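You operate a simulated robot arm through the tools that you are given. There is no shell and no other tool. Be economical: measure what you need, move in short steps, check, and stop when the job is done.

Carry out the task below with a simulated robot arm. There is one attempt and no reset: what you move stays moved.

## Task
Oil the rusty nut on block D, then slacken it.
Fine: the block stays clamped; can and spanner go back.

The check looks at the end state, three seconds after you hand in, the way a careful person would. Anything else that was tipped, shoved, dropped, spilled or broken makes it a failure.

## Robot
A 6-joint arm with a two-finger parallel gripper, fixed in place. Base frame: the origin is at the foot of the arm, x ahead of it, y to its left, z up; the work surface is at about z = 88. Readings come in cm, degrees, newtons and seconds.
With the tool pointing down near the work surface it reaches from about 36 to 76 cm from the base axis. Its first joint turns from -66.0 to 66.0 degrees. Payload 2.45 kg.
The TCP is the grasp point between the finger pads, 2.4 cm short of the fingertips. In the tool frame z runs along the fingers and y along their closing line. Largest opening 6.8 cm; finger width 1.7, thickness 1; the body of the gripper, 4 by 7 cm, starts 4.1 cm behind the TCP.
Orientation is that of the tool frame in the base frame, as a unit quaternion [x, y, z, w]. With the fingers straight down and closing along the base's y, the tool's x points along the base's -x, its y along +y and its z along -z.

## Interface
- The arm moves only by the tool drive_tool. Its arguments are lists of equal length, an entry for each row: "offset": the shift along the base's x, y, z in units of 20 mm (1.0 is 20 mm), a list of three; "delta_rot": the turn, a rotation vector about the base's x, y, z in units of 4 degrees (1.0 is 4 degrees), a list of three. In form: {"offset": [[x, y, z], ...], "delta_rot": [[wx, wy, wz], ...]}. A call has 1 to 20 rows; each row shifts and turns the commanded pose from where the row before left it. "claw" is the gripper command, from -1 (shut) to 1 (fully open), values between in proportion, set as the call begins (left out, the last holds). A call with a number of a shift or a turn outside -1 to 1 is refused whole. Each row takes 0.2 s and may step no farther than 5 cm and 8.6 degrees from the row before; otherwise, or with a gripper value out of range, the whole call is refused. A pose out of reach is approached as far as the arm can. The call stops where the force on the tool passes 40 N (or 10 N more than at its start, if that is more) or the arm is blocked; 0.2 s more then pass. The fingers move at their own pace (about 10.8 cm/s each) and stop on an object; they squeeze with about 41 N. The grip force told is the motor's: it shows also when the fingers shut on nothing. Time passes only in rows, and 0.2 s behind the last, so rows that do not move let the fingers close. The reply holds the time, the measured pose of the TCP, the force on the tool along the base axes, the opening and the grip force, in the units named above and with some noise.
- Cameras (640 x 400 px; columns grow to the right, rows downward): "scene" is fixed at [18.24, 42.73, 144.09]; the picture's right is [-0.59, -0.81, 0.00], its down [-0.56, 0.41, -0.72] and it looks along [0.58, -0.43, -0.69] (base axes); focal length 222 px, centre (320, 200). "wrist" rides on the gripper at [8.4, 1.1, -7.5] in the tool frame; the picture's right is [-0.13, 0.99, 0.00], its down [-0.60, -0.08, -0.79] and it looks along [-0.79, -0.10, 0.61] (tool axes); focal length 251 px, centre (320, 200). There is no depth. A picture from a camera that has moved, and an enlarged one, comes with that camera's place and axes in the base frame and with its lens. The place of the scene camera against the robot may be out by one fixed shift of up to 1.8 cm in any direction.
- snapshot(camera): a new picture of that camera. No time passes.
- zoom(camera, box): a new picture of the part [left, top, right, bottom] of that camera's present view, enlarged. No time passes.
- close_job(): hands the job in; it is judged then, once.

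Work in short steps. Places have to be worked out from the pictures, the camera data and where the tool is seen: move nearer, look again, correct. Check each grasp and each placing, and mend what went wrong. You have 120 turns and 68 pictures in all, those below and enlarged ones among them. Open the gripper and draw the arm clear of the work before you hand the job in, unless the task says otherwise; then end with one line.

The tools are called after ">>>" by a JSON object that holds its "fn" and its "kwargs". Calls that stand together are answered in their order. drive_tool: Moves the arm, as the interface text tells. Its arguments: {"type":"object","properties":{"offset":{"type":"array"},"delta_rot":{"type":"array"},"claw":{"type":"number"}},"required":["offset","delta_rot"]} The other tools are called the same way: snapshot (camera) takes a picture; zoom (camera, box) takes an enlarged picture of a part of a camera's view; close_job () hands the job in.

At the start:

```text
t: 0.0
ee_pos: [49.62, 8.43, 127.38]
tcp_rot: [0.001, 1.0, 0.0, 0.001]
force: [0.4, 0.1, 0.3]
finger_gap: 6.82
finger_force: 0.0
```

scene: 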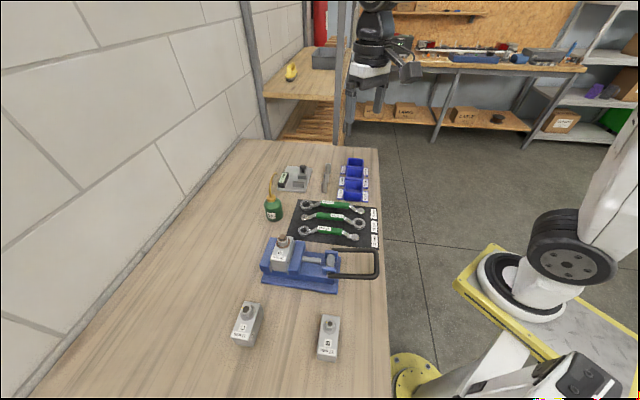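
wrist: 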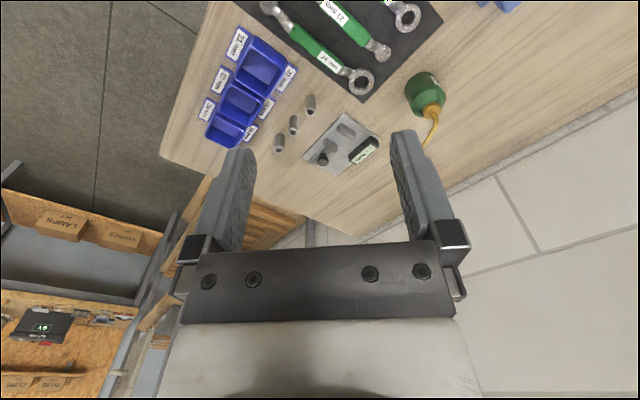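

I'll zoom in on the work area to identify the blocks, the nuts, the spanners and the labels.

>>> {"fn": "zoom", "kwargs": {"camera": "scene", "box": [220, 140, 400, 252]}}

>>> {"fn": "zoom", "kwargs": {"camera": "scene", "box": [220, 225, 400, 370]}}

>>> {"fn": "zoom", "kwargs": {"camera": "wrist", "box": [160, 0, 480, 200]}}

```text
3.56 times, centred on (310, 196) of scene
camera zoom: at [18.24, 42.73, 144.09], right [-0.59, -0.81, 0.0], down [-0.56, 0.41, -0.72], along [0.58, -0.43, -0.69], focal length 790 px, centre (356, 214)
```

zoom: 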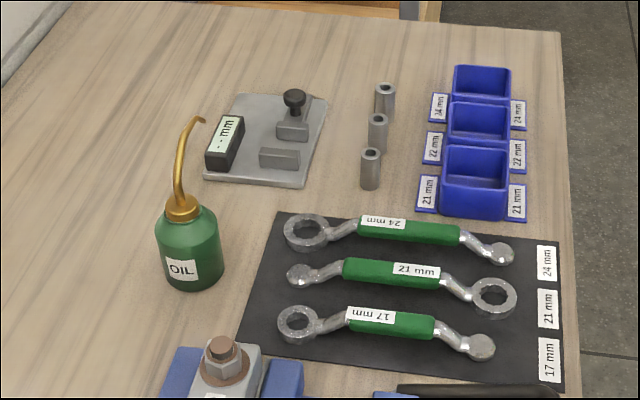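

```text
2.76 times, centred on (310, 298) of scene
camera zoom: at [18.24, 42.73, 144.09], right [-0.59, -0.81, 0.0], down [-0.56, 0.41, -0.72], along [0.58, -0.43, -0.69], focal length 613 px, centre (348, -69)
```

zoom: 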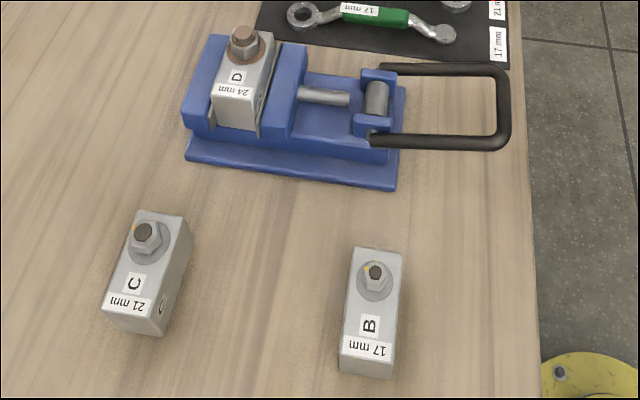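

```text
2.00 times, centred on (320, 100) of wrist
camera zoom: at [41.11, 9.48, 134.78], right [0.13, 0.99, 0.0], down [0.6, -0.08, 0.79], along [0.79, -0.1, -0.61], focal length 503 px, centre (320, 400)
```

zoom: 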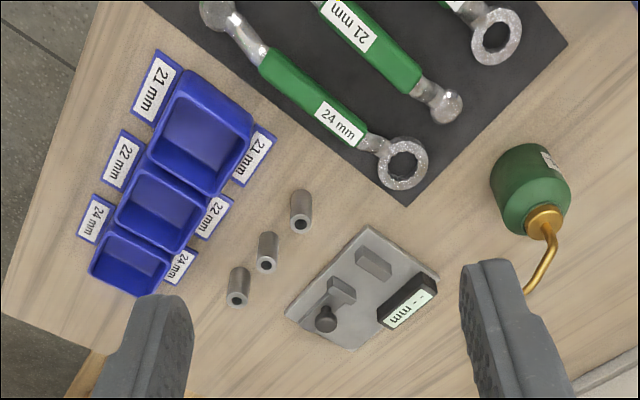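

Block D is in the vise and is marked 24 mm, so I expect to need the 24 mm ring spanner. The bench sits about 45° to the base. I'll turn the wrist 45° and look with the wrist camera to get better positions.

>>> {"fn": "drive_tool", "kwargs": {"offset": [[-0.2, 0.15, -0.1], [-0.2, 0.15, -0.1], [-0.2, 0.15, -0.1], [-0.2, 0.15, -0.1], [-0.2, 0.15, -0.1], [-0.2, 0.15, -0.1], [-0.2, 0.15, -0.1], [-0.2, 0.15, -0.1], [-0.2, 0.15, -0.1], [-0.2, 0.15, -0.1], [-0.2, 0.15, -0.1], [-0.2, 0.15, -0.1], [0, 0, 0]], "delta_rot": [[0, 0, 0.9375], [0, 0, 0.9375], [0, 0, 0.9375], [0, 0, 0.9375], [0, 0, 0.9375], [0, 0, 0.9375], [0, 0, 0.9375], [0, 0, 0.9375], [0, 0, 0.9375], [0, 0, 0.9375], [0, 0, 0.9375], [0, 0, 0.9375], [0, 0, 0]]}}

>>> {"fn": "snapshot", "kwargs": {"camera": "wrist"}}

>>> {"fn": "snapshot", "kwargs": {"camera": "scene"}}

```text
t: 2.8
ee_pos: [44.78, 11.95, 125.01]
tcp_rot: [-0.384, 0.923, 0.0, 0.0]
force: [-0.5, -0.2, 0.2]
finger_gap: 6.81
finger_force: 0.0
```

```text
62 pictures are left
camera wrist: at [38.02, 6.8, 132.41], right [-0.61, 0.79, 0.0], down [0.48, 0.37, 0.79], along [0.63, 0.48, -0.61], focal length 251 px, centre (320, 200)
```

wrist: 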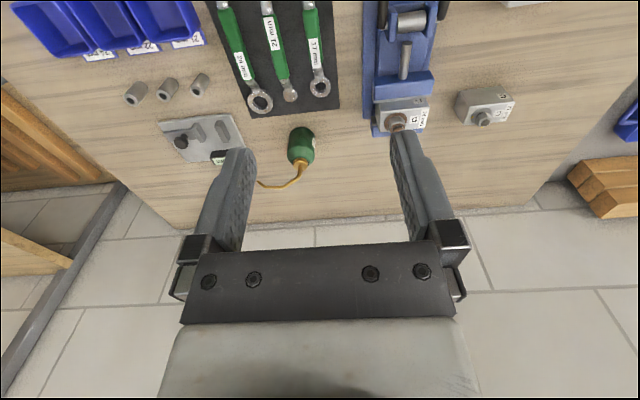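

```text
61 pictures are left
```

scene: 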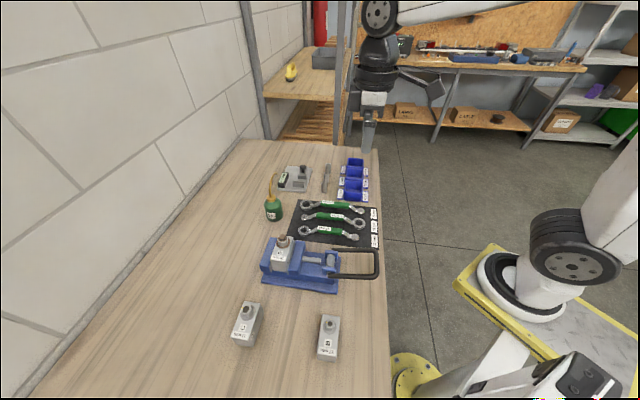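

The scene and wrist views agree to within about 1 cm:

| Item | Position |
|---|---|
| Nut D | about (49.7, 31.4) |
| Oil can | about (68.5, 25.2) |
| Spout tip | about (73.8, 19.2, 100.5) |
| 24 mm ring | about (65.9, 13.7) |

I'll zoom in to refine these.

>>> {"fn": "zoom", "kwargs": {"camera": "wrist", "box": [220, 0, 540, 200]}}

>>> {"fn": "zoom", "kwargs": {"camera": "scene", "box": [240, 165, 320, 215]}}

>>> {"fn": "zoom", "kwargs": {"camera": "scene", "box": [230, 220, 390, 320]}}

```text
2.00 times, centred on (380, 100) of wrist
camera zoom: at [38.02, 6.8, 132.41], right [-0.61, 0.79, 0.0], down [0.48, 0.37, 0.79], along [0.63, 0.48, -0.61], focal length 503 px, centre (200, 400)
```

zoom: 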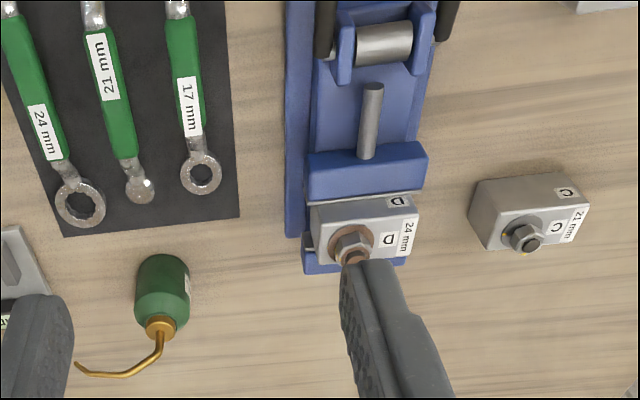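

```text
8.00 times, centred on (280, 190) of scene
camera zoom: at [18.24, 42.73, 144.09], right [-0.59, -0.81, 0.0], down [-0.56, 0.41, -0.72], along [0.58, -0.43, -0.69], focal length 1777 px, centre (640, 280)
```

zoom: 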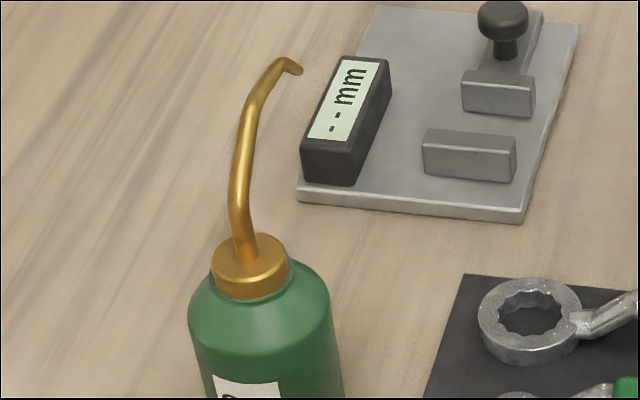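

```text
4.00 times, centred on (310, 270) of scene
camera zoom: at [18.24, 42.73, 144.09], right [-0.59, -0.81, 0.0], down [-0.56, 0.41, -0.72], along [0.58, -0.43, -0.69], focal length 889 px, centre (360, -80)
```

zoom: 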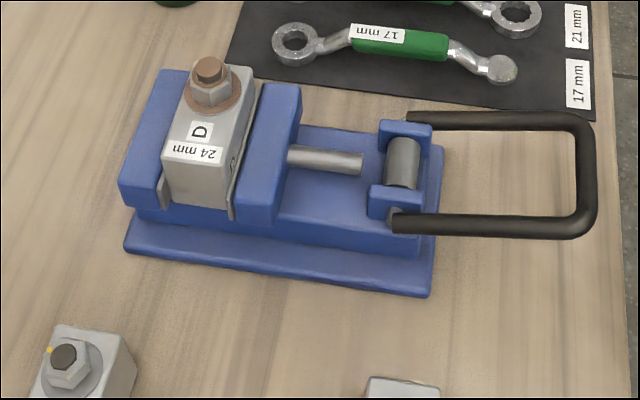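

Refined positions: nut D at (49.7, 30.8, 98.1), can axis at (68.3, 24.8), collar top at z≈96, and spout tip offset (5.4, -5.5). I'll grip the can from the side with the camera on top, so I first yaw the wrist about 180° while staying high.

>>> {"fn": "drive_tool", "kwargs": {"offset": [[0, 0, 0], [0, 0, 0], [0, 0, 0], [0, 0, 0], [0, 0, 0], [0, 0, 0], [0, 0, 0], [0, 0, 0], [0, 0, 0], [0, 0, 0], [0, 0, 0], [0, 0, 0], [0, 0, 0], [0, 0, 0], [0, 0, 0], [0, 0, 0], [0, 0, 0], [0, 0, 0], [0, 0, 0], [0, 0, 0]], "delta_rot": [[0, 0, 1], [0, 0, 1], [0, 0, 1], [0, 0, 1], [0, 0, 1], [0, 0, 1], [0, 0, 1], [0, 0, 1], [0, 0, 1], [0, 0, 1], [0, 0, 1], [0, 0, 1], [0, 0, 1], [0, 0, 1], [0, 0, 1], [0, 0, 1], [0, 0, 1], [0, 0, 1], [0, 0, 1], [0, 0, 1]]}}

```text
t: 7.0
ee_pos: [44.77, 12.07, 124.9]
tcp_rot: [0.887, -0.462, 0.0, 0.0]
force: [-0.4, -0.4, 0.0]
finger_gap: 6.79
finger_force: 0.0
```

The yaw is tracking well, now at 125°. I'll continue to about 224.5°.

>>> {"fn": "drive_tool", "kwargs": {"offset": [[0, 0, 0], [0, 0, 0], [0, 0, 0], [0, 0, 0], [0, 0, 0], [0, 0, 0], [0, 0, 0], [0, 0, 0], [0, 0, 0], [0, 0, 0], [0, 0, 0], [0, 0, 0], [0, 0, 0], [0, 0, 0], [0, 0, 0], [0, 0, 0], [0, 0, 0], [0, 0, 0], [0, 0, 0], [0, 0, 0]], "delta_rot": [[0, 0, 1], [0, 0, 1], [0, 0, 1], [0, 0, 1], [0, 0, 1], [0, 0, 1], [0, 0, 1], [0, 0, 1], [0, 0, 1], [0, 0, 1], [0, 0, 1], [0, 0, 1], [0, 0, 1], [0, 0, 1], [0, 0, 1], [0, 0, 1], [0, 0, 1], [0, 0, 1], [0, 0, 1], [0, 0, 1]]}}

>>> {"fn": "drive_tool", "kwargs": {"offset": [[0, 0, 0], [0, 0, 0], [0, 0, 0], [0, 0, 0], [0, 0, 0], [0, 0, 0]], "delta_rot": [[0, 0, 1], [0, 0, 1], [0, 0, 1], [0, 0, 1], [0, 0, 0.85], [0, 0, 0]]}}

```text
t: 11.2
ee_pos: [41.28, 18.75, 124.65]
tcp_rot: [0.977, 0.213, 0.001, 0.004]
force: [-0.4, 0.9, 0.3]
finger_gap: 6.81
finger_force: 0.2
out of reach, approached as far as the arm can: row 17, 18, 19, 20
```

```text
t: 12.6
ee_pos: [33.1, 27.67, 124.47]
tcp_rot: [0.927, 0.375, 0.001, 0.002]
force: [0.3, -0.2, 0.0]
finger_gap: 6.78
finger_force: 0.1
out of reach, approached as far as the arm can: row 1, 2, 3, 4, 5
```

The last joint hit its limit when yawing that way. I'll approach the can along +x with yaw 180° instead, which stays in range, and turn back first.

>>> {"fn": "drive_tool", "kwargs": {"offset": [[0, 0, 0], [0, 0, 0], [0, 0, 0], [0, 0, 0], [0, 0, 0], [0, 0, 0], [0, 0, 0], [0, 0, 0], [0, 0, 0], [0, 0, 0], [0, 0, 0], [0, 0, 0], [0, 0, 0]], "delta_rot": [[0, 0, -1], [0, 0, -1], [0, 0, -1], [0, 0, -1], [0, 0, -1], [0, 0, -1], [0, 0, -1], [0, 0, -1], [0, 0, -1], [0, 0, -1], [0, 0, -1], [0, 0, -0.1], [0, 0, 0]]}}

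```text
t: 15.4
ee_pos: [33.07, 27.74, 124.56]
tcp_rot: [1.0, 0.001, 0.0, 0.0]
force: [0.6, 0.0, -0.6]
finger_gap: 6.78
finger_force: 0.1
```

The commanded pose follows the actual one. Next I pitch the tool up 55°, to 35° below horizontal along +x, while moving towards a point short of the can and staying high.

>>> {"fn": "drive_tool", "kwargs": {"offset": [[0.63, -0.15, -0.2], [0.63, -0.15, -0.2], [0.63, -0.15, -0.2], [0.63, -0.15, -0.2], [0.63, -0.15, -0.2], [0.63, -0.15, -0.2], [0.63, -0.15, -0.2], [0.63, -0.15, -0.2], [0.63, -0.15, -0.2], [0.63, -0.15, -0.2], [0.63, -0.15, -0.2], [0.63, -0.15, -0.2], [0.63, -0.15, -0.2], [0.63, -0.15, -0.2], [0.63, 0, 0], [0, 0, 0]], "delta_rot": [[0, -1, 0], [0, -1, 0], [0, -1, 0], [0, -1, 0], [0, -1, 0], [0, -1, 0], [0, -1, 0], [0, -1, 0], [0, -1, 0], [0, -1, 0], [0, -1, 0], [0, -1, 0], [0, -1, 0], [0, -0.75, 0], [0, 0, 0], [0, 0, 0]]}}

>>> {"fn": "snapshot", "kwargs": {"camera": "wrist"}}

>>> {"fn": "snapshot", "kwargs": {"camera": "scene"}}

```text
t: 18.8
ee_pos: [52.14, 23.49, 119.07]
tcp_rot: [0.887, 0.0, 0.462, 0.0]
force: [-1.0, -0.4, -0.2]
finger_gap: 6.82
finger_force: 0.0
```

```text
57 pictures are left
camera wrist: at [50.71, 22.5, 130.2], right [-0.07, -0.99, -0.11], down [-1.0, 0.08, -0.04], along [0.05, 0.1, -0.99], focal length 251 px, centre (320, 200)
```

wrist: 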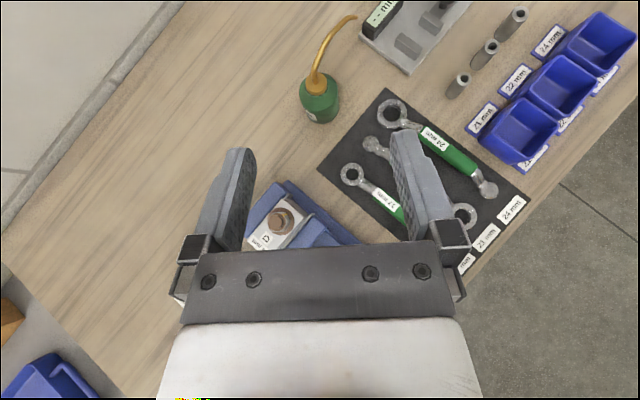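

```text
56 pictures are left
```

scene: 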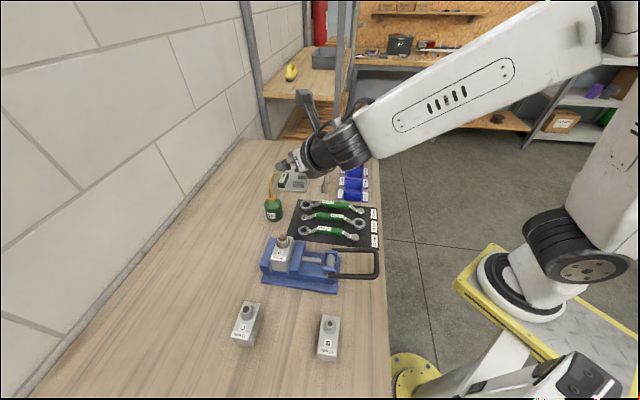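

The top view confirms the can axis at about (68.5, 24.9). I'll turn 8° in azimuth so the wrist stays clear of the bolt, then drop to a pre-grasp pose about 9 cm short of the can.

>>> {"fn": "drive_tool", "kwargs": {"offset": [[0.346, 0.013, -0.84], [0.346, 0.013, -0.84], [0.346, 0.013, -0.84], [0.346, 0.013, -0.84], [0.346, 0.013, -0.84], [0.346, 0.013, -0.84], [0.346, 0.013, -0.84], [0.346, 0.013, -0.84], [0.346, 0.013, -0.84], [0.346, 0.013, -0.84], [0.346, 0.013, -0.84], [0.346, 0.013, -0.84], [0, 0, 0]], "delta_rot": [[0, 0, 0.25], [0, 0, 0.25], [0, 0, 0.25], [0, 0, 0.25], [0, 0, 0.25], [0, 0, 0.25], [0, 0, 0.25], [0, 0, 0.25], [0, 0, 0], [0, 0, 0], [0, 0, 0], [0, 0, 0], [0, 0, 0]]}}

>>> {"fn": "snapshot", "kwargs": {"camera": "wrist"}}

>>> {"fn": "snapshot", "kwargs": {"camera": "scene"}}

```text
t: 21.6
ee_pos: [60.35, 23.72, 98.75]
tcp_rot: [0.885, 0.062, 0.461, -0.032]
force: [0.0, -0.9, -0.3]
finger_gap: 6.81
finger_force: 0.1
```

```text
55 pictures are left
camera wrist: at [59.13, 22.65, 109.9], right [0.06, -0.99, -0.11], down [-1.0, -0.06, -0.04], along [0.03, 0.11, -0.99], focal length 251 px, centre (320, 200)
```

wrist: 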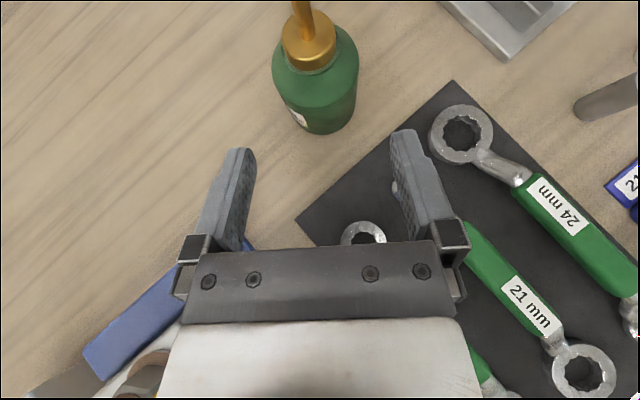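

```text
54 pictures are left
```

scene: 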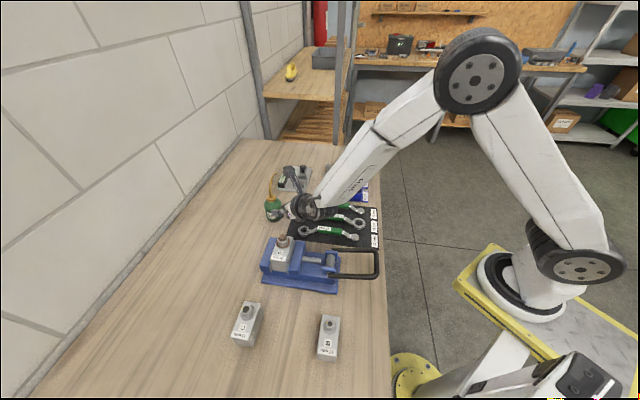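

The scene shows the arm clear of everything. The nearer view puts the can axis at about (68.8, 25.3), so I move to a straddle point just short of it and check centring.

>>> {"fn": "drive_tool", "kwargs": {"offset": [[0.25, 0.14, -0.5], [0.3, 0.14, -0.7], [0.5, 0.08, -0.4], [0.5, 0.08, -0.4], [0.0, 0, 0]], "delta_rot": [[0, 0, 0], [0, 0, 0], [0, 0, 0], [0, 0, 0], [0, 0, 0]]}}

>>> {"fn": "snapshot", "kwargs": {"camera": "wrist"}}

```text
t: 22.8
ee_pos: [63.31, 24.79, 94.71]
tcp_rot: [0.885, 0.062, 0.461, -0.032]
force: [-0.9, -0.3, 0.7]
finger_gap: 6.81
finger_force: 0.2
```

```text
53 pictures are left
camera wrist: at [62.08, 23.45, 105.92], right [0.06, -0.99, -0.11], down [-1.0, -0.06, -0.04], along [0.03, 0.11, -0.99], focal length 251 px, centre (320, 200)
```

wrist: 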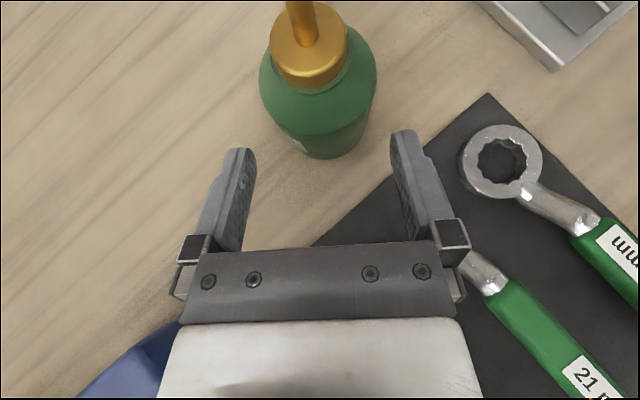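

The collar reads (68.9, 25.4) and the body is about 5.8 cm wide. I'll advance along the tool axis to straddle it.

>>> {"fn": "drive_tool", "kwargs": {"offset": [[0.4, 0.038, -0.275], [0.4, 0.038, -0.275], [0.4, 0.038, -0.275], [0.4, 0.038, -0.275], [0.4, 0.038, -0.275], [0.4, 0.038, -0.275], [0, 0, 0]], "delta_rot": [[0, 0, 0], [0, 0, 0], [0, 0, 0], [0, 0, 0], [0, 0, 0], [0, 0, 0], [0, 0, 0]]}}

>>> {"fn": "snapshot", "kwargs": {"camera": "wrist"}}

>>> {"fn": "zoom", "kwargs": {"camera": "scene", "box": [240, 165, 336, 225]}}

```text
t: 24.4
ee_pos: [68.27, 25.02, 91.39]
tcp_rot: [0.885, 0.062, 0.46, -0.032]
force: [0.1, -0.1, -0.1]
finger_gap: 6.79
finger_force: 0.0
```

```text
52 pictures are left
camera wrist: at [67.07, 23.92, 102.6], right [0.06, -0.99, -0.11], down [-1.0, -0.06, -0.04], along [0.03, 0.11, -0.99], focal length 251 px, centre (320, 200)
```

wrist: 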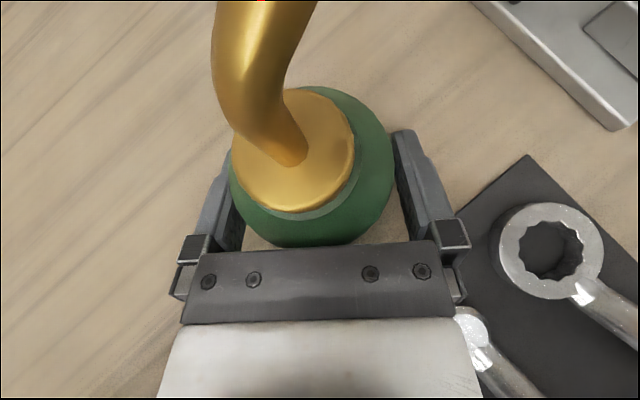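

```text
6.67 times, centred on (288, 195) of scene
camera zoom: at [18.24, 42.73, 144.09], right [-0.59, -0.81, 0.0], down [-0.56, 0.41, -0.72], along [0.58, -0.43, -0.69], focal length 1481 px, centre (533, 233)
```

zoom: 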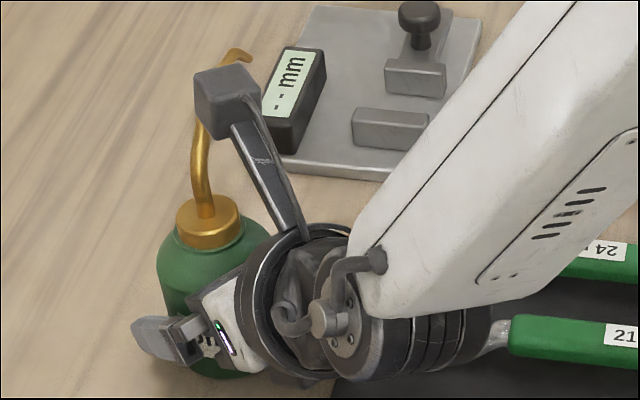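

The fingers straddle the can and the force is about zero, so I close the grip.

>>> {"fn": "drive_tool", "kwargs": {"offset": [[0, 0, 0], [0, 0, 0], [0, 0, 0], [0, 0, 0]], "delta_rot": [[0, 0, 0], [0, 0, 0], [0, 0, 0], [0, 0, 0]], "claw": -1}}

```text
t: 25.4
ee_pos: [68.25, 25.21, 91.6]
tcp_rot: [0.885, 0.062, 0.461, -0.032]
force: [1.2, 0.9, 0.0]
finger_gap: 5.58
finger_force: 41.0
```

Gripped with a gap of 5.58 at 41 N. I lift straight up and check.

>>> {"fn": "drive_tool", "kwargs": {"offset": [[0, 0, 0.3], [0, 0, 0.7], [0, 0, 0.9], [0, 0, 0.9], [0, 0, 0.9], [0, 0, 0.9], [0, 0, 0.9], [0, 0, 0.9], [0, 0, 0.6], [0, 0, 0]], "delta_rot": [[0, 0, 0], [0, 0, 0], [0, 0, 0], [0, 0, 0], [0, 0, 0], [0, 0, 0], [0, 0, 0], [0, 0, 0], [0, 0, 0], [0, 0, 0]]}}

>>> {"fn": "snapshot", "kwargs": {"camera": "scene"}}

>>> {"fn": "snapshot", "kwargs": {"camera": "wrist"}}

```text
t: 27.6
ee_pos: [68.35, 25.21, 105.46]
tcp_rot: [0.885, 0.062, 0.461, -0.032]
force: [0.4, -0.1, -3.6]
finger_gap: 5.58
finger_force: 40.9
```

```text
50 pictures are left
```

scene: 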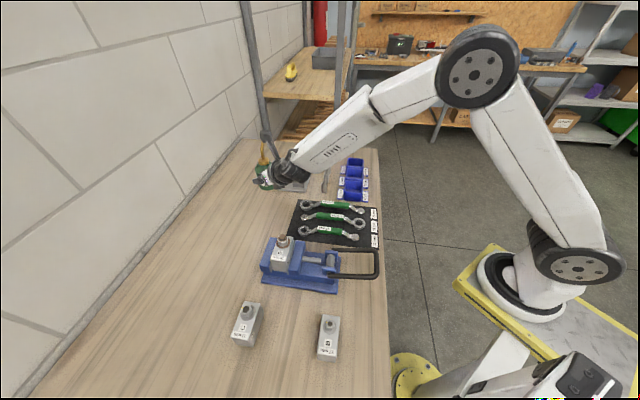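

```text
49 pictures are left
camera wrist: at [67.05, 23.97, 116.64], right [0.06, -0.99, -0.11], down [-1.0, -0.06, -0.04], along [0.03, 0.11, -0.99], focal length 251 px, centre (320, 200)
```

wrist: 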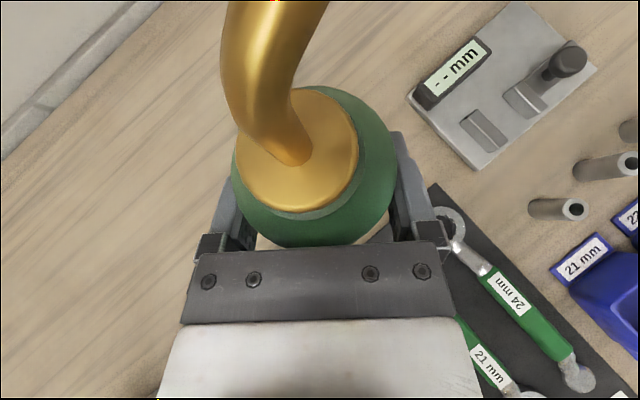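

The can is held upright. I'll zoom the scene on the spout tip to calibrate its offset from the TCP.

>>> {"fn": "zoom", "kwargs": {"camera": "scene", "box": [230, 120, 326, 200]}}

```text
5.00 times, centred on (278, 160) of scene
camera zoom: at [18.25, 42.73, 144.09], right [-0.59, -0.81, 0.0], down [-0.56, 0.41, -0.72], along [0.58, -0.43, -0.69], focal length 1111 px, centre (530, 400)
```

zoom: 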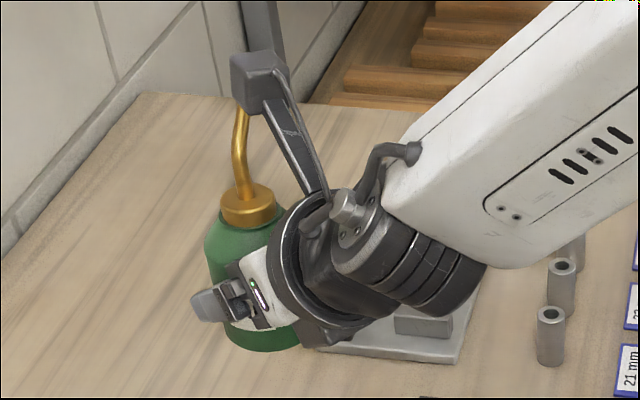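

The camera housing hides the tip, so I'll use the triangulated offset of about (5.7, -5.5, 8.8) from the TCP. I carry the can upright and high until the tip is over the nut.

>>> {"fn": "drive_tool", "kwargs": {"offset": [[-0.4, 0.2, 0.5], [-0.86, 0.4, 0.5], [-0.86, 0.4, 0.5], [-0.86, 0.4, 0.3], [-0.86, 0.4, 0.1], [-0.86, 0.4, 0], [-0.86, 0.4, 0], [-0.86, 0.4, 0], [-0.86, 0.4, 0], [-0.86, 0.4, 0], [-0.86, 0.4, 0], [-0.86, 0.4, 0], [-0.86, 0.4, 0], [-0.86, 0.4, 0], [-0.5, 0.2, 0], [0, 0, 0]], "delta_rot": [[0, 0, 0], [0, 0, 0], [0, 0, 0], [0, 0, 0], [0, 0, 0], [0, 0, 0], [0, 0, 0], [0, 0, 0], [0, 0, 0], [0, 0, 0], [0, 0, 0], [0, 0, 0], [0, 0, 0], [0, 0, 0], [0, 0, 0], [0, 0, 0]]}}

>>> {"fn": "snapshot", "kwargs": {"camera": "scene"}}

>>> {"fn": "snapshot", "kwargs": {"camera": "wrist"}}

```text
t: 31.0
ee_pos: [44.09, 36.41, 109.18]
tcp_rot: [0.885, 0.061, 0.461, -0.032]
force: [-0.4, -0.2, -3.7]
finger_gap: 5.55
finger_force: 40.9
```

```text
47 pictures are left
```

scene: 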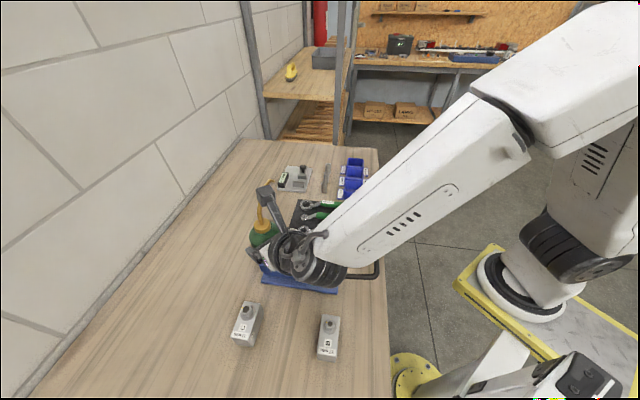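

```text
46 pictures are left
camera wrist: at [42.98, 35.12, 120.39], right [0.06, -0.99, -0.11], down [-1.0, -0.06, -0.04], along [0.03, 0.11, -0.99], focal length 251 px, centre (320, 200)
```

wrist: 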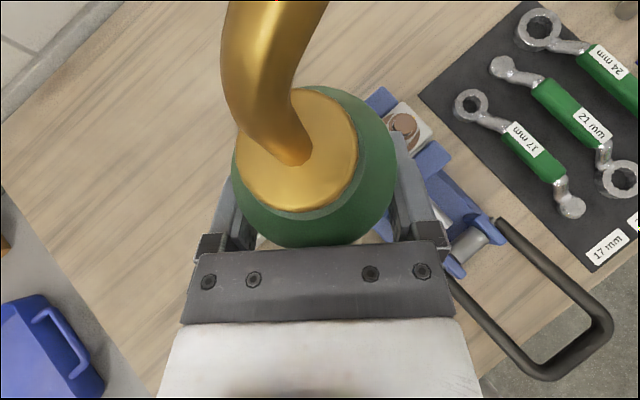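

The nut reads (50.3, 30.7) from here. I'll zoom the scene to see the tip.

>>> {"fn": "zoom", "kwargs": {"camera": "scene", "box": [230, 170, 342, 240]}}

```text
5.71 times, centred on (286, 205) of scene
camera zoom: at [18.25, 42.73, 144.09], right [-0.59, -0.81, 0.0], down [-0.56, 0.41, -0.72], along [0.58, -0.43, -0.69], focal length 1269 px, centre (514, 171)
```

zoom: 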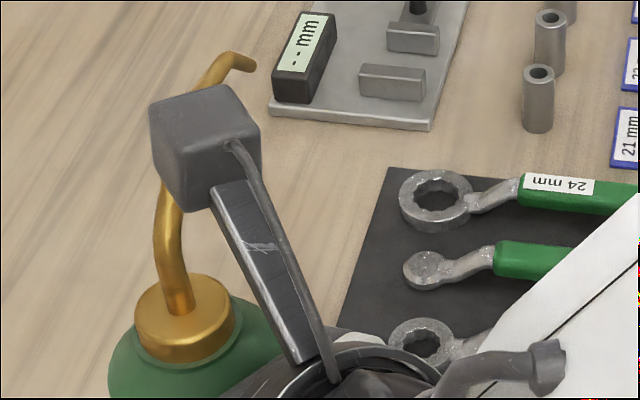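

The tip projects to about (49.5, 30.6), which is over the nut. I start tilting about the axis perpendicular to the spout, keeping the tip over the nut while lowering, with a first stage to 32°.

>>> {"fn": "drive_tool", "kwargs": {"offset": [[-0.18, 0.208, -0.435], [-0.165, 0.193, -0.415], [-0.15, 0.177, -0.4], [-0.133, 0.161, -0.38], [-0.116, 0.144, -0.365], [-0.098, 0.126, -0.355], [-0.08, 0.107, -0.34], [-0.061, 0.088, -0.335]], "delta_rot": [[0.715, 0.7, 0], [0.715, 0.7, 0], [0.715, 0.7, 0], [0.715, 0.7, 0], [0.715, 0.7, 0], [0.715, 0.7, 0], [0.715, 0.7, 0], [0.715, 0.7, 0]]}}

>>> {"fn": "snapshot", "kwargs": {"camera": "scene"}}

>>> {"fn": "zoom", "kwargs": {"camera": "scene", "box": [220, 190, 348, 270]}}

```text
t: 32.8
ee_pos: [42.04, 38.86, 103.2]
tcp_rot: [0.933, -0.039, 0.283, -0.217]
force: [0.5, 0.0, -2.7]
finger_gap: 5.58
finger_force: 40.9
```

```text
44 pictures are left
```

scene: 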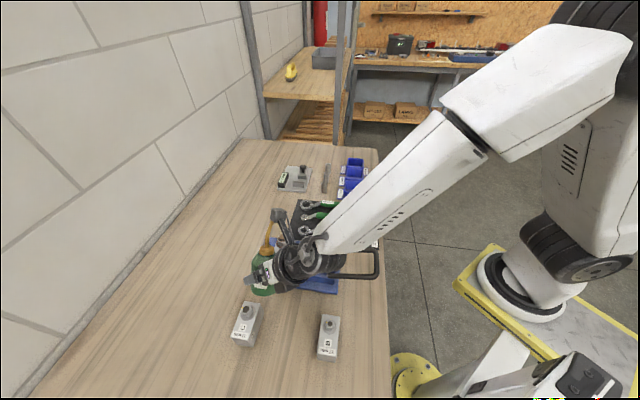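

```text
5.00 times, centred on (284, 230) of scene
camera zoom: at [18.25, 42.73, 144.09], right [-0.59, -0.81, 0.0], down [-0.56, 0.41, -0.72], along [0.58, -0.43, -0.69], focal length 1111 px, centre (500, 50)
```

zoom: 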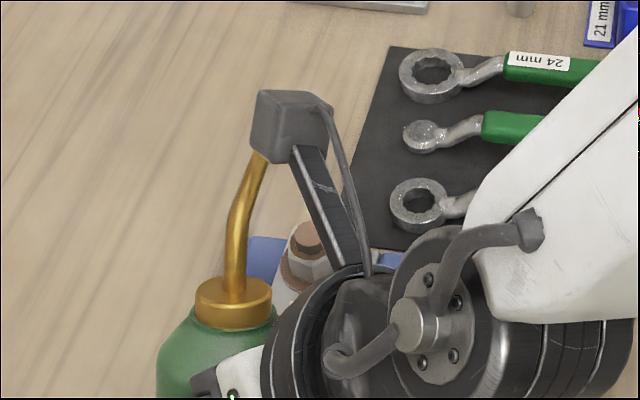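

The geometry matches prediction: nut at pixel (308, 245), and the tip hidden just behind the camera housing where expected. I continue tilting to about 48°.

>>> {"fn": "drive_tool", "kwargs": {"offset": [[-0.067, 0.069, 0.125], [-0.047, 0.048, 0.13], [-0.028, 0.029, 0.135], [-0.008, 0.008, 0.136]], "delta_rot": [[0.715, 0.7, 0], [0.715, 0.7, 0], [0.715, 0.7, 0], [0.715, 0.7, 0]]}}

>>> {"fn": "zoom", "kwargs": {"camera": "scene", "box": [220, 190, 348, 270]}}

>>> {"fn": "snapshot", "kwargs": {"camera": "wrist"}}

```text
t: 33.8
ee_pos: [41.22, 39.9, 104.6]
tcp_rot: [0.931, -0.081, 0.204, -0.291]
force: [0.6, -0.2, -4.5]
finger_gap: 5.59
finger_force: 41.3
out of reach, approached as far as the arm can: row 4
```

```text
5.00 times, centred on (284, 230) of scene
camera zoom: at [18.25, 42.73, 144.09], right [-0.59, -0.81, 0.0], down [-0.56, 0.41, -0.72], along [0.58, -0.43, -0.69], focal length 1111 px, centre (500, 50)
```

zoom: 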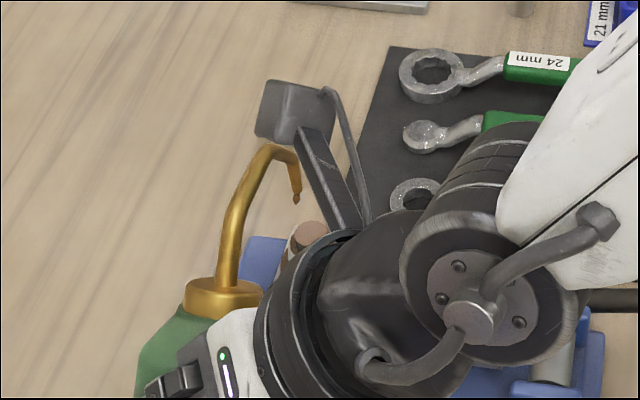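

```text
41 pictures are left
camera wrist: at [45.58, 32.9, 112.28], right [-0.15, -0.78, -0.61], down [-0.88, -0.18, 0.44], along [-0.45, 0.61, -0.66], focal length 251 px, centre (320, 200)
```

wrist: 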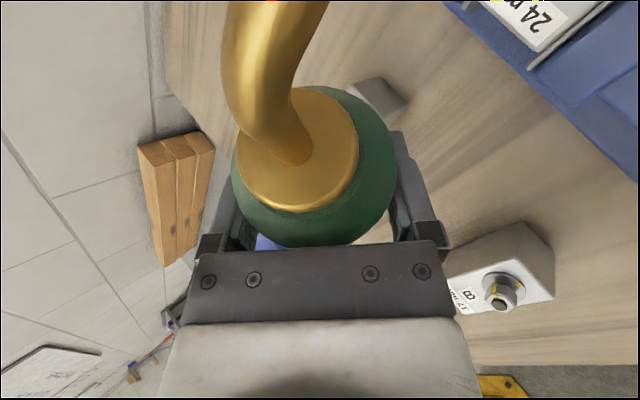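

An oil drop is forming at the tip, which projects to about (50.6, 30.7), directly over the bolt. I hold still for a moment and check.

>>> {"fn": "drive_tool", "kwargs": {"offset": [[0, 0, 0], [0, 0, 0], [0, 0, 0], [0, 0, 0]], "delta_rot": [[0, 0, 0], [0, 0, 0], [0, 0, 0], [0, 0, 0]]}}

>>> {"fn": "zoom", "kwargs": {"camera": "scene", "box": [260, 215, 308, 245]}}

```text
t: 34.8
ee_pos: [41.17, 39.92, 104.51]
tcp_rot: [0.931, -0.079, 0.204, -0.292]
force: [0.6, -1.1, -3.5]
finger_gap: 5.59
finger_force: 40.7
```

```text
13.33 times, centred on (284, 230) of scene
camera zoom: at [18.25, 42.73, 144.09], right [-0.59, -0.81, 0.0], down [-0.56, 0.41, -0.72], along [0.58, -0.43, -0.69], focal length 2962 px, centre (800, -200)
```

zoom: 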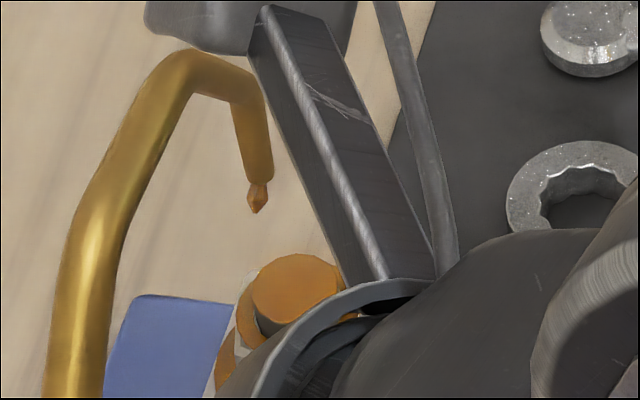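

The bolt, nut and washer changed to a wet orange, so the oil landed. I reverse the tilt to stop the flow, staying over the nut.

>>> {"fn": "drive_tool", "kwargs": {"offset": [[0.003, -0.003, -0.05], [0.028, -0.029, -0.1], [0.047, -0.048, -0.1], [0.067, -0.069, -0.1], [0.061, -0.088, 0.335], [0.08, -0.107, 0.34], [0.098, -0.126, 0.355], [0.116, -0.144, 0.365], [0.133, -0.161, 0.38], [0.15, -0.177, 0.4], [0.165, -0.193, 0.415], [0.18, -0.208, 0.435], [0, 0, 0]], "delta_rot": [[-0.25, -0.245, 0], [-0.715, -0.7, 0], [-0.715, -0.7, 0], [-0.715, -0.7, 0], [-0.715, -0.7, 0], [-0.715, -0.7, 0], [-0.715, -0.7, 0], [-0.715, -0.7, 0], [-0.715, -0.7, 0], [-0.715, -0.7, 0], [-0.715, -0.7, 0], [-0.715, -0.7, 0], [0, 0, 0]]}}

>>> {"fn": "zoom", "kwargs": {"camera": "scene", "box": [220, 180, 348, 260]}}

>>> {"fn": "zoom", "kwargs": {"camera": "wrist", "box": [360, 80, 488, 160]}}

```text
t: 37.6
ee_pos: [43.45, 37.47, 110.23]
tcp_rot: [0.898, 0.044, 0.431, -0.073]
force: [0.3, -1.2, -3.6]
finger_gap: 5.6
finger_force: 40.5
out of reach, approached as far as the arm can: row 3
```

```text
5.00 times, centred on (284, 220) of scene
camera zoom: at [18.25, 42.73, 144.09], right [-0.59, -0.81, 0.0], down [-0.56, 0.41, -0.72], along [0.58, -0.43, -0.69], focal length 1111 px, centre (500, 100)
```

zoom: 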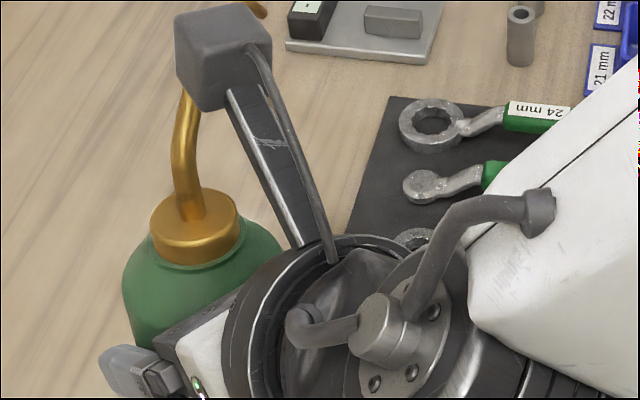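

```text
5.00 times, centred on (424, 120) of wrist
camera zoom: at [43.08, 35.22, 121.21], right [0.06, -0.98, -0.19], down [-1.0, -0.07, 0.03], along [-0.04, 0.19, -0.98], focal length 1257 px, centre (-200, 600)
```

zoom: 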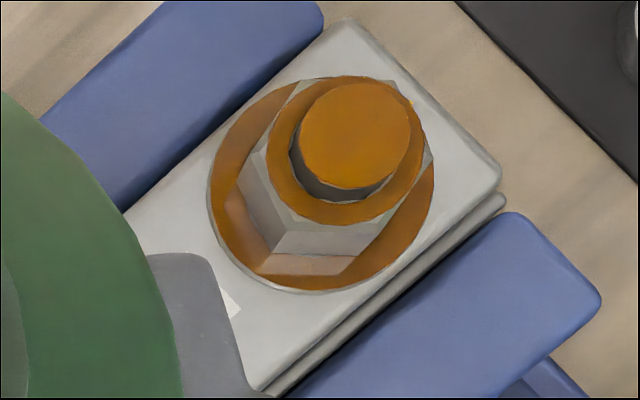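

The nut, bolt and washer tops are oiled and there's no spill around them. I finish levelling the can (6.4° left) and carry it back above its spot.

>>> {"fn": "drive_tool", "kwargs": {"offset": [[0, 0, 0.2], [0, 0, 0.2], [0.886, -0.44, 0], [0.886, -0.44, 0], [0.886, -0.44, 0], [0.886, -0.44, 0], [0.886, -0.44, 0], [0.886, -0.44, 0], [0.886, -0.44, 0], [0.886, -0.44, 0], [0.886, -0.44, 0], [0.886, -0.44, 0], [0.886, -0.44, -0.3], [0.886, -0.44, -0.5], [0.886, -0.44, -0.5], [0.886, -0.44, -0.5], [0, 0, 0]], "delta_rot": [[-0.605, -0.51, -0.045], [-0.605, -0.51, -0.045], [0, 0, 0], [0, 0, 0], [0, 0, 0], [0, 0, 0], [0, 0, 0], [0, 0, 0], [0, 0, 0], [0, 0, 0], [0, 0, 0], [0, 0, 0], [0, 0, 0], [0, 0, 0], [0, 0, 0], [0, 0, 0], [0, 0, 0]]}}

```text
t: 41.2
ee_pos: [68.31, 25.1, 107.24]
tcp_rot: [0.885, 0.063, 0.46, -0.032]
force: [0.0, 0.3, -3.9]
finger_gap: 5.58
finger_force: 40.9
```

The orientation is restored and the can is right above its original spot. I lower it most of the way.

>>> {"fn": "drive_tool", "kwargs": {"offset": [[0, 0, -0.8], [0, 0, -1], [0, 0, -1], [0, 0, -1], [0, 0, -1], [0, 0, -1], [0, 0, -0.8], [0, 0, -0.5], [0, 0, -0.3], [0, 0, 0]], "delta_rot": [[0, 0, 0], [0, 0, 0], [0, 0, 0], [0, 0, 0], [0, 0, 0], [0, 0, 0], [0, 0, 0], [0, 0, 0], [0, 0, 0], [0, 0, 0]]}}

>>> {"fn": "drive_tool", "kwargs": {"offset": [[0, 0, -0.1], [0, 0, -0.1], [0, 0, -0.1], [0, 0, -0.05], [0, 0, 0]], "delta_rot": [[0, 0, 0], [0, 0, 0], [0, 0, 0], [0, 0, 0], [0, 0, 0]]}}

```text
t: 43.4
ee_pos: [68.25, 25.05, 92.58]
tcp_rot: [0.885, 0.062, 0.461, -0.032]
force: [0.2, 0.0, -2.9]
finger_gap: 5.55
finger_force: 40.9
```

```text
t: 44.6
ee_pos: [68.29, 25.08, 91.83]
tcp_rot: [0.885, 0.062, 0.46, -0.031]
force: [0.5, -0.1, -3.4]
finger_gap: 5.6
finger_force: 41.4
```

The force still shows the can's weight, so it isn't resting on the bench yet. I lower a little at a time.

>>> {"fn": "drive_tool", "kwargs": {"offset": [[0, 0, -0.05], [0, 0, -0.05], [0, 0, -0.05], [0, 0, 0]], "delta_rot": [[0, 0, 0], [0, 0, 0], [0, 0, 0], [0, 0, 0]]}}

```text
t: 45.6
ee_pos: [68.23, 25.15, 91.47]
tcp_rot: [0.885, 0.062, 0.46, -0.032]
force: [-0.2, -0.5, -3.7]
finger_gap: 5.57
finger_force: 41.0
```

>>> {"fn": "drive_tool", "kwargs": {"offset": [[0, 0, -0.04], [0, 0, -0.04], [0, 0, 0]], "delta_rot": [[0, 0, 0], [0, 0, 0], [0, 0, 0]]}}

```text
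t: 46.4
ee_pos: [68.2, 25.25, 91.53]
tcp_rot: [0.884, 0.063, 0.462, -0.032]
force: [-3.0, -0.6, 5.7]
finger_gap: 5.59
finger_force: 41.2
```

The force reversed to +5.7 N, so the can is resting on the bench. I open the gripper.

>>> {"fn": "drive_tool", "kwargs": {"offset": [[0, 0, 0], [0, 0, 0], [0, 0, 0]], "delta_rot": [[0, 0, 0], [0, 0, 0], [0, 0, 0]], "claw": 1}}

>>> {"fn": "snapshot", "kwargs": {"camera": "wrist"}}

```text
t: 47.2
ee_pos: [68.29, 25.12, 91.37]
tcp_rot: [0.885, 0.062, 0.46, -0.032]
force: [0.0, -0.4, 1.0]
finger_gap: 6.81
finger_force: 0.0
```

```text
37 pictures are left
camera wrist: at [67.02, 23.8, 102.52], right [0.07, -0.99, -0.11], down [-1.0, -0.06, -0.04], along [0.03, 0.11, -0.99], focal length 251 px, centre (320, 200)
```

wrist: 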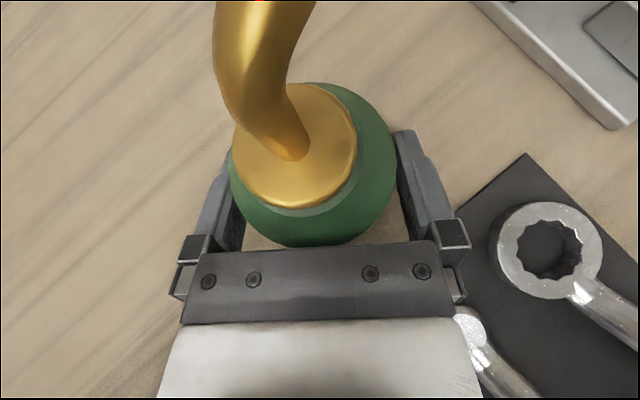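

The can stands free with both fingers clear. I back off along the tool axis, rise, and turn the tool back to vertical.

>>> {"fn": "drive_tool", "kwargs": {"offset": [[-0.3, -0.042, 0.21], [-0.506, -0.071, 0.356], [-0.506, -0.071, 0.356], [-0.506, -0.071, 0.356], [-0.506, -0.071, 0.356], [-0.506, -0.071, 0.356], [-0.506, -0.071, 0.356], [-0.506, -0.071, 0.356], [-0.3, -0.3, 1], [-0.2, -0.3, 1], [-0.2, -0.3, 1], [-0.2, -0.3, 1], [-0.2, -0.3, 1], [-0.2, -0.3, 1], [-0.2, -0.3, 1], [-0.2, -0.3, 1], [0, 0, 0]], "delta_rot": [[0, 0, 0], [0, 0, 0], [0, 0, 0], [0, 0, 0], [0, 0, 0], [0, 0, 0], [0, 0, 0], [0, 0, 0], [0, 0, 0], [0, 0, 0], [0, 0, 0], [0, 0, 0], [0, 0, 0], [0, 0, 0], [0, 0, 0], [0, 0, 0], [0, 0, 0]]}}

>>> {"fn": "snapshot", "kwargs": {"camera": "wrist"}}

```text
t: 50.8
ee_pos: [57.18, 19.25, 112.74]
tcp_rot: [0.885, 0.063, 0.46, -0.032]
force: [-0.1, 0.4, 0.2]
finger_gap: 6.81
finger_force: 0.1
```

```text
36 pictures are left
camera wrist: at [55.99, 17.97, 123.88], right [0.07, -0.99, -0.11], down [-1.0, -0.06, -0.04], along [0.03, 0.11, -0.99], focal length 251 px, centre (320, 200)
```

wrist: 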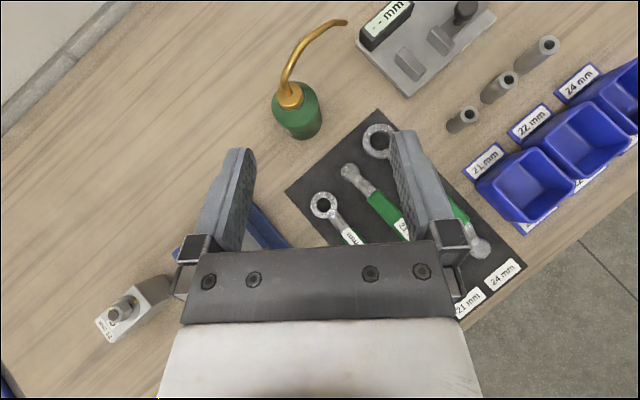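

The can is standing where it was. The 24 mm spanner runs from its ring at (65.45, 14.25) to its other end at (52.0, 0.8), az 45°. I bring the tool vertical and start yawing back.

>>> {"fn": "drive_tool", "kwargs": {"offset": [[0, -0.3, 0.2], [0, -0.3, 0.2], [0, -0.3, 0.2], [0, -0.3, 0.2], [0, -0.3, 0.2], [0, -0.3, 0.2], [0, -0.3, 0.2], [0, -0.3, 0.2], [0, -0.3, 0.2], [0, -0.3, 0.2], [0, -0.3, 0], [0, -0.3, 0], [0, -0.3, 0], [0, 0, 0], [0, 0, 0], [0, 0, 0], [0, 0, 0], [0, 0, 0], [0, 0, 0], [0, 0, 0]], "delta_rot": [[-0.139, 0.99, 0], [-0.139, 0.99, 0], [-0.139, 0.99, 0], [-0.139, 0.99, 0], [-0.139, 0.99, 0], [-0.139, 0.99, 0], [-0.139, 0.99, 0], [-0.139, 0.99, 0], [-0.139, 0.99, 0], [-0.139, 0.99, 0], [-0.139, 0.99, 0], [-0.139, 0.99, 0], [-0.139, 0.99, 0], [-0.104, 0.7425, 0], [0, 0, -1], [0, 0, -1], [0, 0, -1], [0, 0, -1], [0, 0, -1], [0, 0, -1]]}}

>>> {"fn": "drive_tool", "kwargs": {"offset": [[0, -0.2, 0], [0, -0.2, 0], [0, -0.2, 0], [0, 0, 0], [0, 0, 0], [0, 0, 0], [0, 0, 0], [0, 0, 0], [0, 0, 0], [0, 0, 0], [0, 0, 0], [0, 0, 0], [0, 0, 0], [0, 0, 0], [0, 0, 0], [0, 0, 0], [0, 0, 0], [0, 0, 0], [0, 0, 0], [0, 0, 0]], "delta_rot": [[0, 0, -1], [0, 0, -1], [0, 0, -1], [0, 0, -1], [0, 0, -1], [0, 0, -1], [0, 0, -1], [0, 0, -1], [0, 0, -1], [0, 0, -1], [0, 0, -1], [0, 0, -1], [0, 0, -1], [0, 0, -1], [0, 0, -1], [0, 0, -1], [0, 0, -1], [0, 0, -1], [0, 0, -1], [0, 0, -1]]}}

>>> {"fn": "drive_tool", "kwargs": {"offset": [[0, -0.15, -0.5], [0, -0.15, -0.5], [0, -0.15, -0.5], [0, -0.15, -0.5], [0, -0.15, -0.5], [0, -0.15, -0.5], [0, -0.15, -0.5], [0, 0, -0.5], [0, 0, -0.5], [0, 0, -0.5], [0, 0, 0]], "delta_rot": [[0, 0, -1], [0, 0, -1], [0, 0, -1], [0, 0, -1], [0, 0, -1], [0, 0, -1], [0, 0, -1], [0, 0, -1], [0, 0, -1], [0, 0, -0.75], [0, 0, 0]]}}

>>> {"fn": "snapshot", "kwargs": {"camera": "wrist"}}

```text
t: 55.0
ee_pos: [57.31, 12.01, 115.82]
tcp_rot: [0.988, -0.14, 0.053, 0.024]
force: [-0.3, 0.2, 0.2]
finger_gap: 6.78
finger_force: 0.0
out of reach, approached as far as the arm can: row 2, 3, 5
```

```text
t: 59.2
ee_pos: [57.41, 10.73, 115.94]
tcp_rot: [-0.667, 0.743, -0.026, -0.052]
force: [0.7, 0.4, -0.2]
finger_gap: 6.79
finger_force: 0.0
```

```text
t: 61.6
ee_pos: [57.38, 8.58, 105.74]
tcp_rot: [-0.381, 0.923, -0.007, -0.058]
force: [0.5, 0.3, -0.7]
finger_gap: 6.79
finger_force: 0.0
```

```text
35 pictures are left
camera wrist: at [51.38, 3.96, 114.28], right [-0.61, 0.79, 0.02], down [0.56, 0.41, 0.72], along [0.56, 0.44, -0.7], focal length 251 px, centre (320, 200)
```

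wrist: 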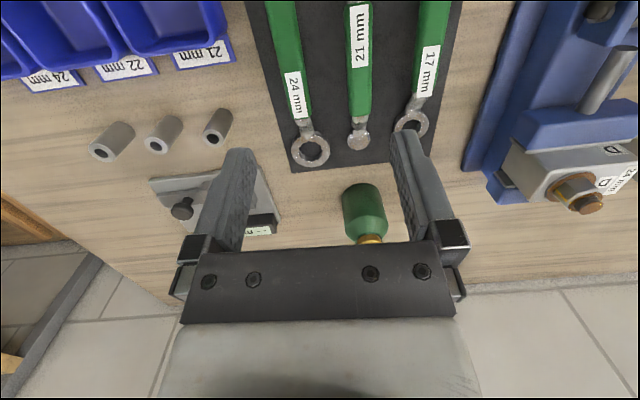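

A slight tilt of about 6.7° remains from rows that were out of reach. I correct it and move above the handle centre.

>>> {"fn": "drive_tool", "kwargs": {"offset": [[0.2, -0.2, -0.5], [0.25, -0.2, -0.5], [0.2, -0.15, -0.5], [0, 0, -0.5], [0, 0, 0]], "delta_rot": [[0.41, -0.73, 0.015], [0.41, -0.73, 0.015], [0, 0, 0], [0, 0, 0], [0, 0, 0]]}}

>>> {"fn": "snapshot", "kwargs": {"camera": "wrist"}}

>>> {"fn": "zoom", "kwargs": {"camera": "scene", "box": [280, 180, 392, 250]}}

```text
t: 62.8
ee_pos: [58.78, 7.54, 101.87]
tcp_rot: [-0.382, 0.924, 0.0, -0.001]
force: [-0.2, 0.5, -0.6]
finger_gap: 6.8
finger_force: 0.1
```

```text
34 pictures are left
camera wrist: at [51.88, 2.36, 109.36], right [-0.61, 0.79, 0.0], down [0.48, 0.37, 0.79], along [0.63, 0.48, -0.61], focal length 251 px, centre (320, 200)
```

wrist: 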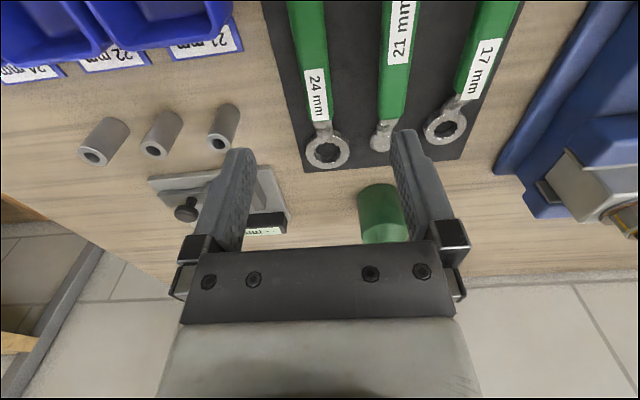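

```text
5.71 times, centred on (336, 215) of scene
camera zoom: at [18.24, 42.73, 144.09], right [-0.59, -0.81, 0.0], down [-0.56, 0.41, -0.72], along [0.58, -0.43, -0.69], focal length 1269 px, centre (229, 114)
```

zoom: 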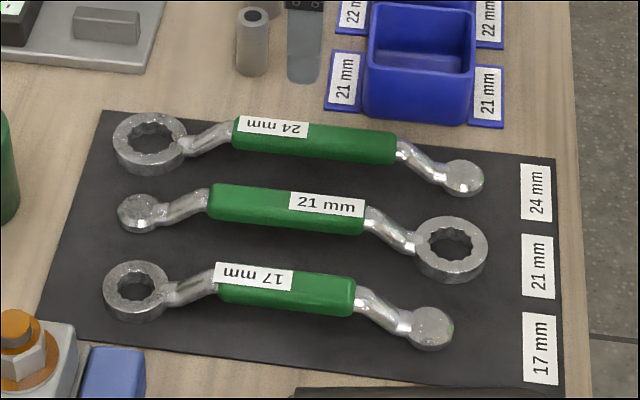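

The handle line is confirmed at x−y ≈ 51.6. I narrow the fingers to about 4 cm so they clear the neighbouring spanner, then descend.

>>> {"fn": "drive_tool", "kwargs": {"offset": [[0, -0.14, -0.5], [0, 0, -1], [0, 0, -1], [0, 0, -1], [0, 0, -0.9], [0, 0, -0.5], [0, 0, -0.3], [0, 0, -0.2], [0, 0, 0]], "delta_rot": [[0, 0, 0], [0, 0, 0], [0, 0, 0], [0, 0, 0], [0, 0, 0], [0, 0, 0], [0, 0, 0], [0, 0, 0], [0, 0, 0]], "claw": 0.2}}

>>> {"fn": "snapshot", "kwargs": {"camera": "wrist"}}

```text
t: 64.8
ee_pos: [58.77, 7.34, 91.11]
tcp_rot: [-0.382, 0.924, 0.0, -0.001]
force: [0.4, 0.0, 0.1]
finger_gap: 4.1
finger_force: 0.1
```

```text
32 pictures are left
camera wrist: at [51.92, 2.07, 98.54], right [-0.61, 0.79, 0.0], down [0.48, 0.37, 0.79], along [0.63, 0.48, -0.61], focal length 251 px, centre (320, 200)
```

wrist: 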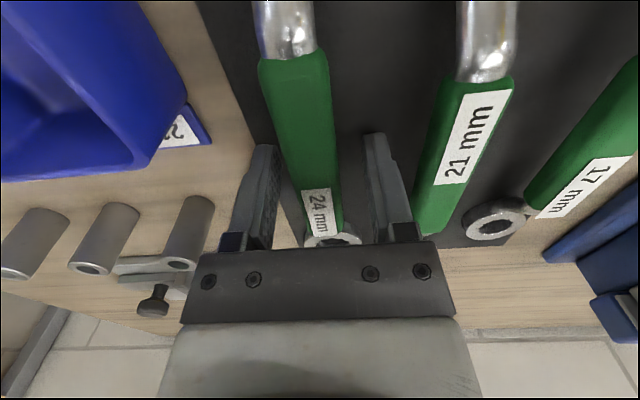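

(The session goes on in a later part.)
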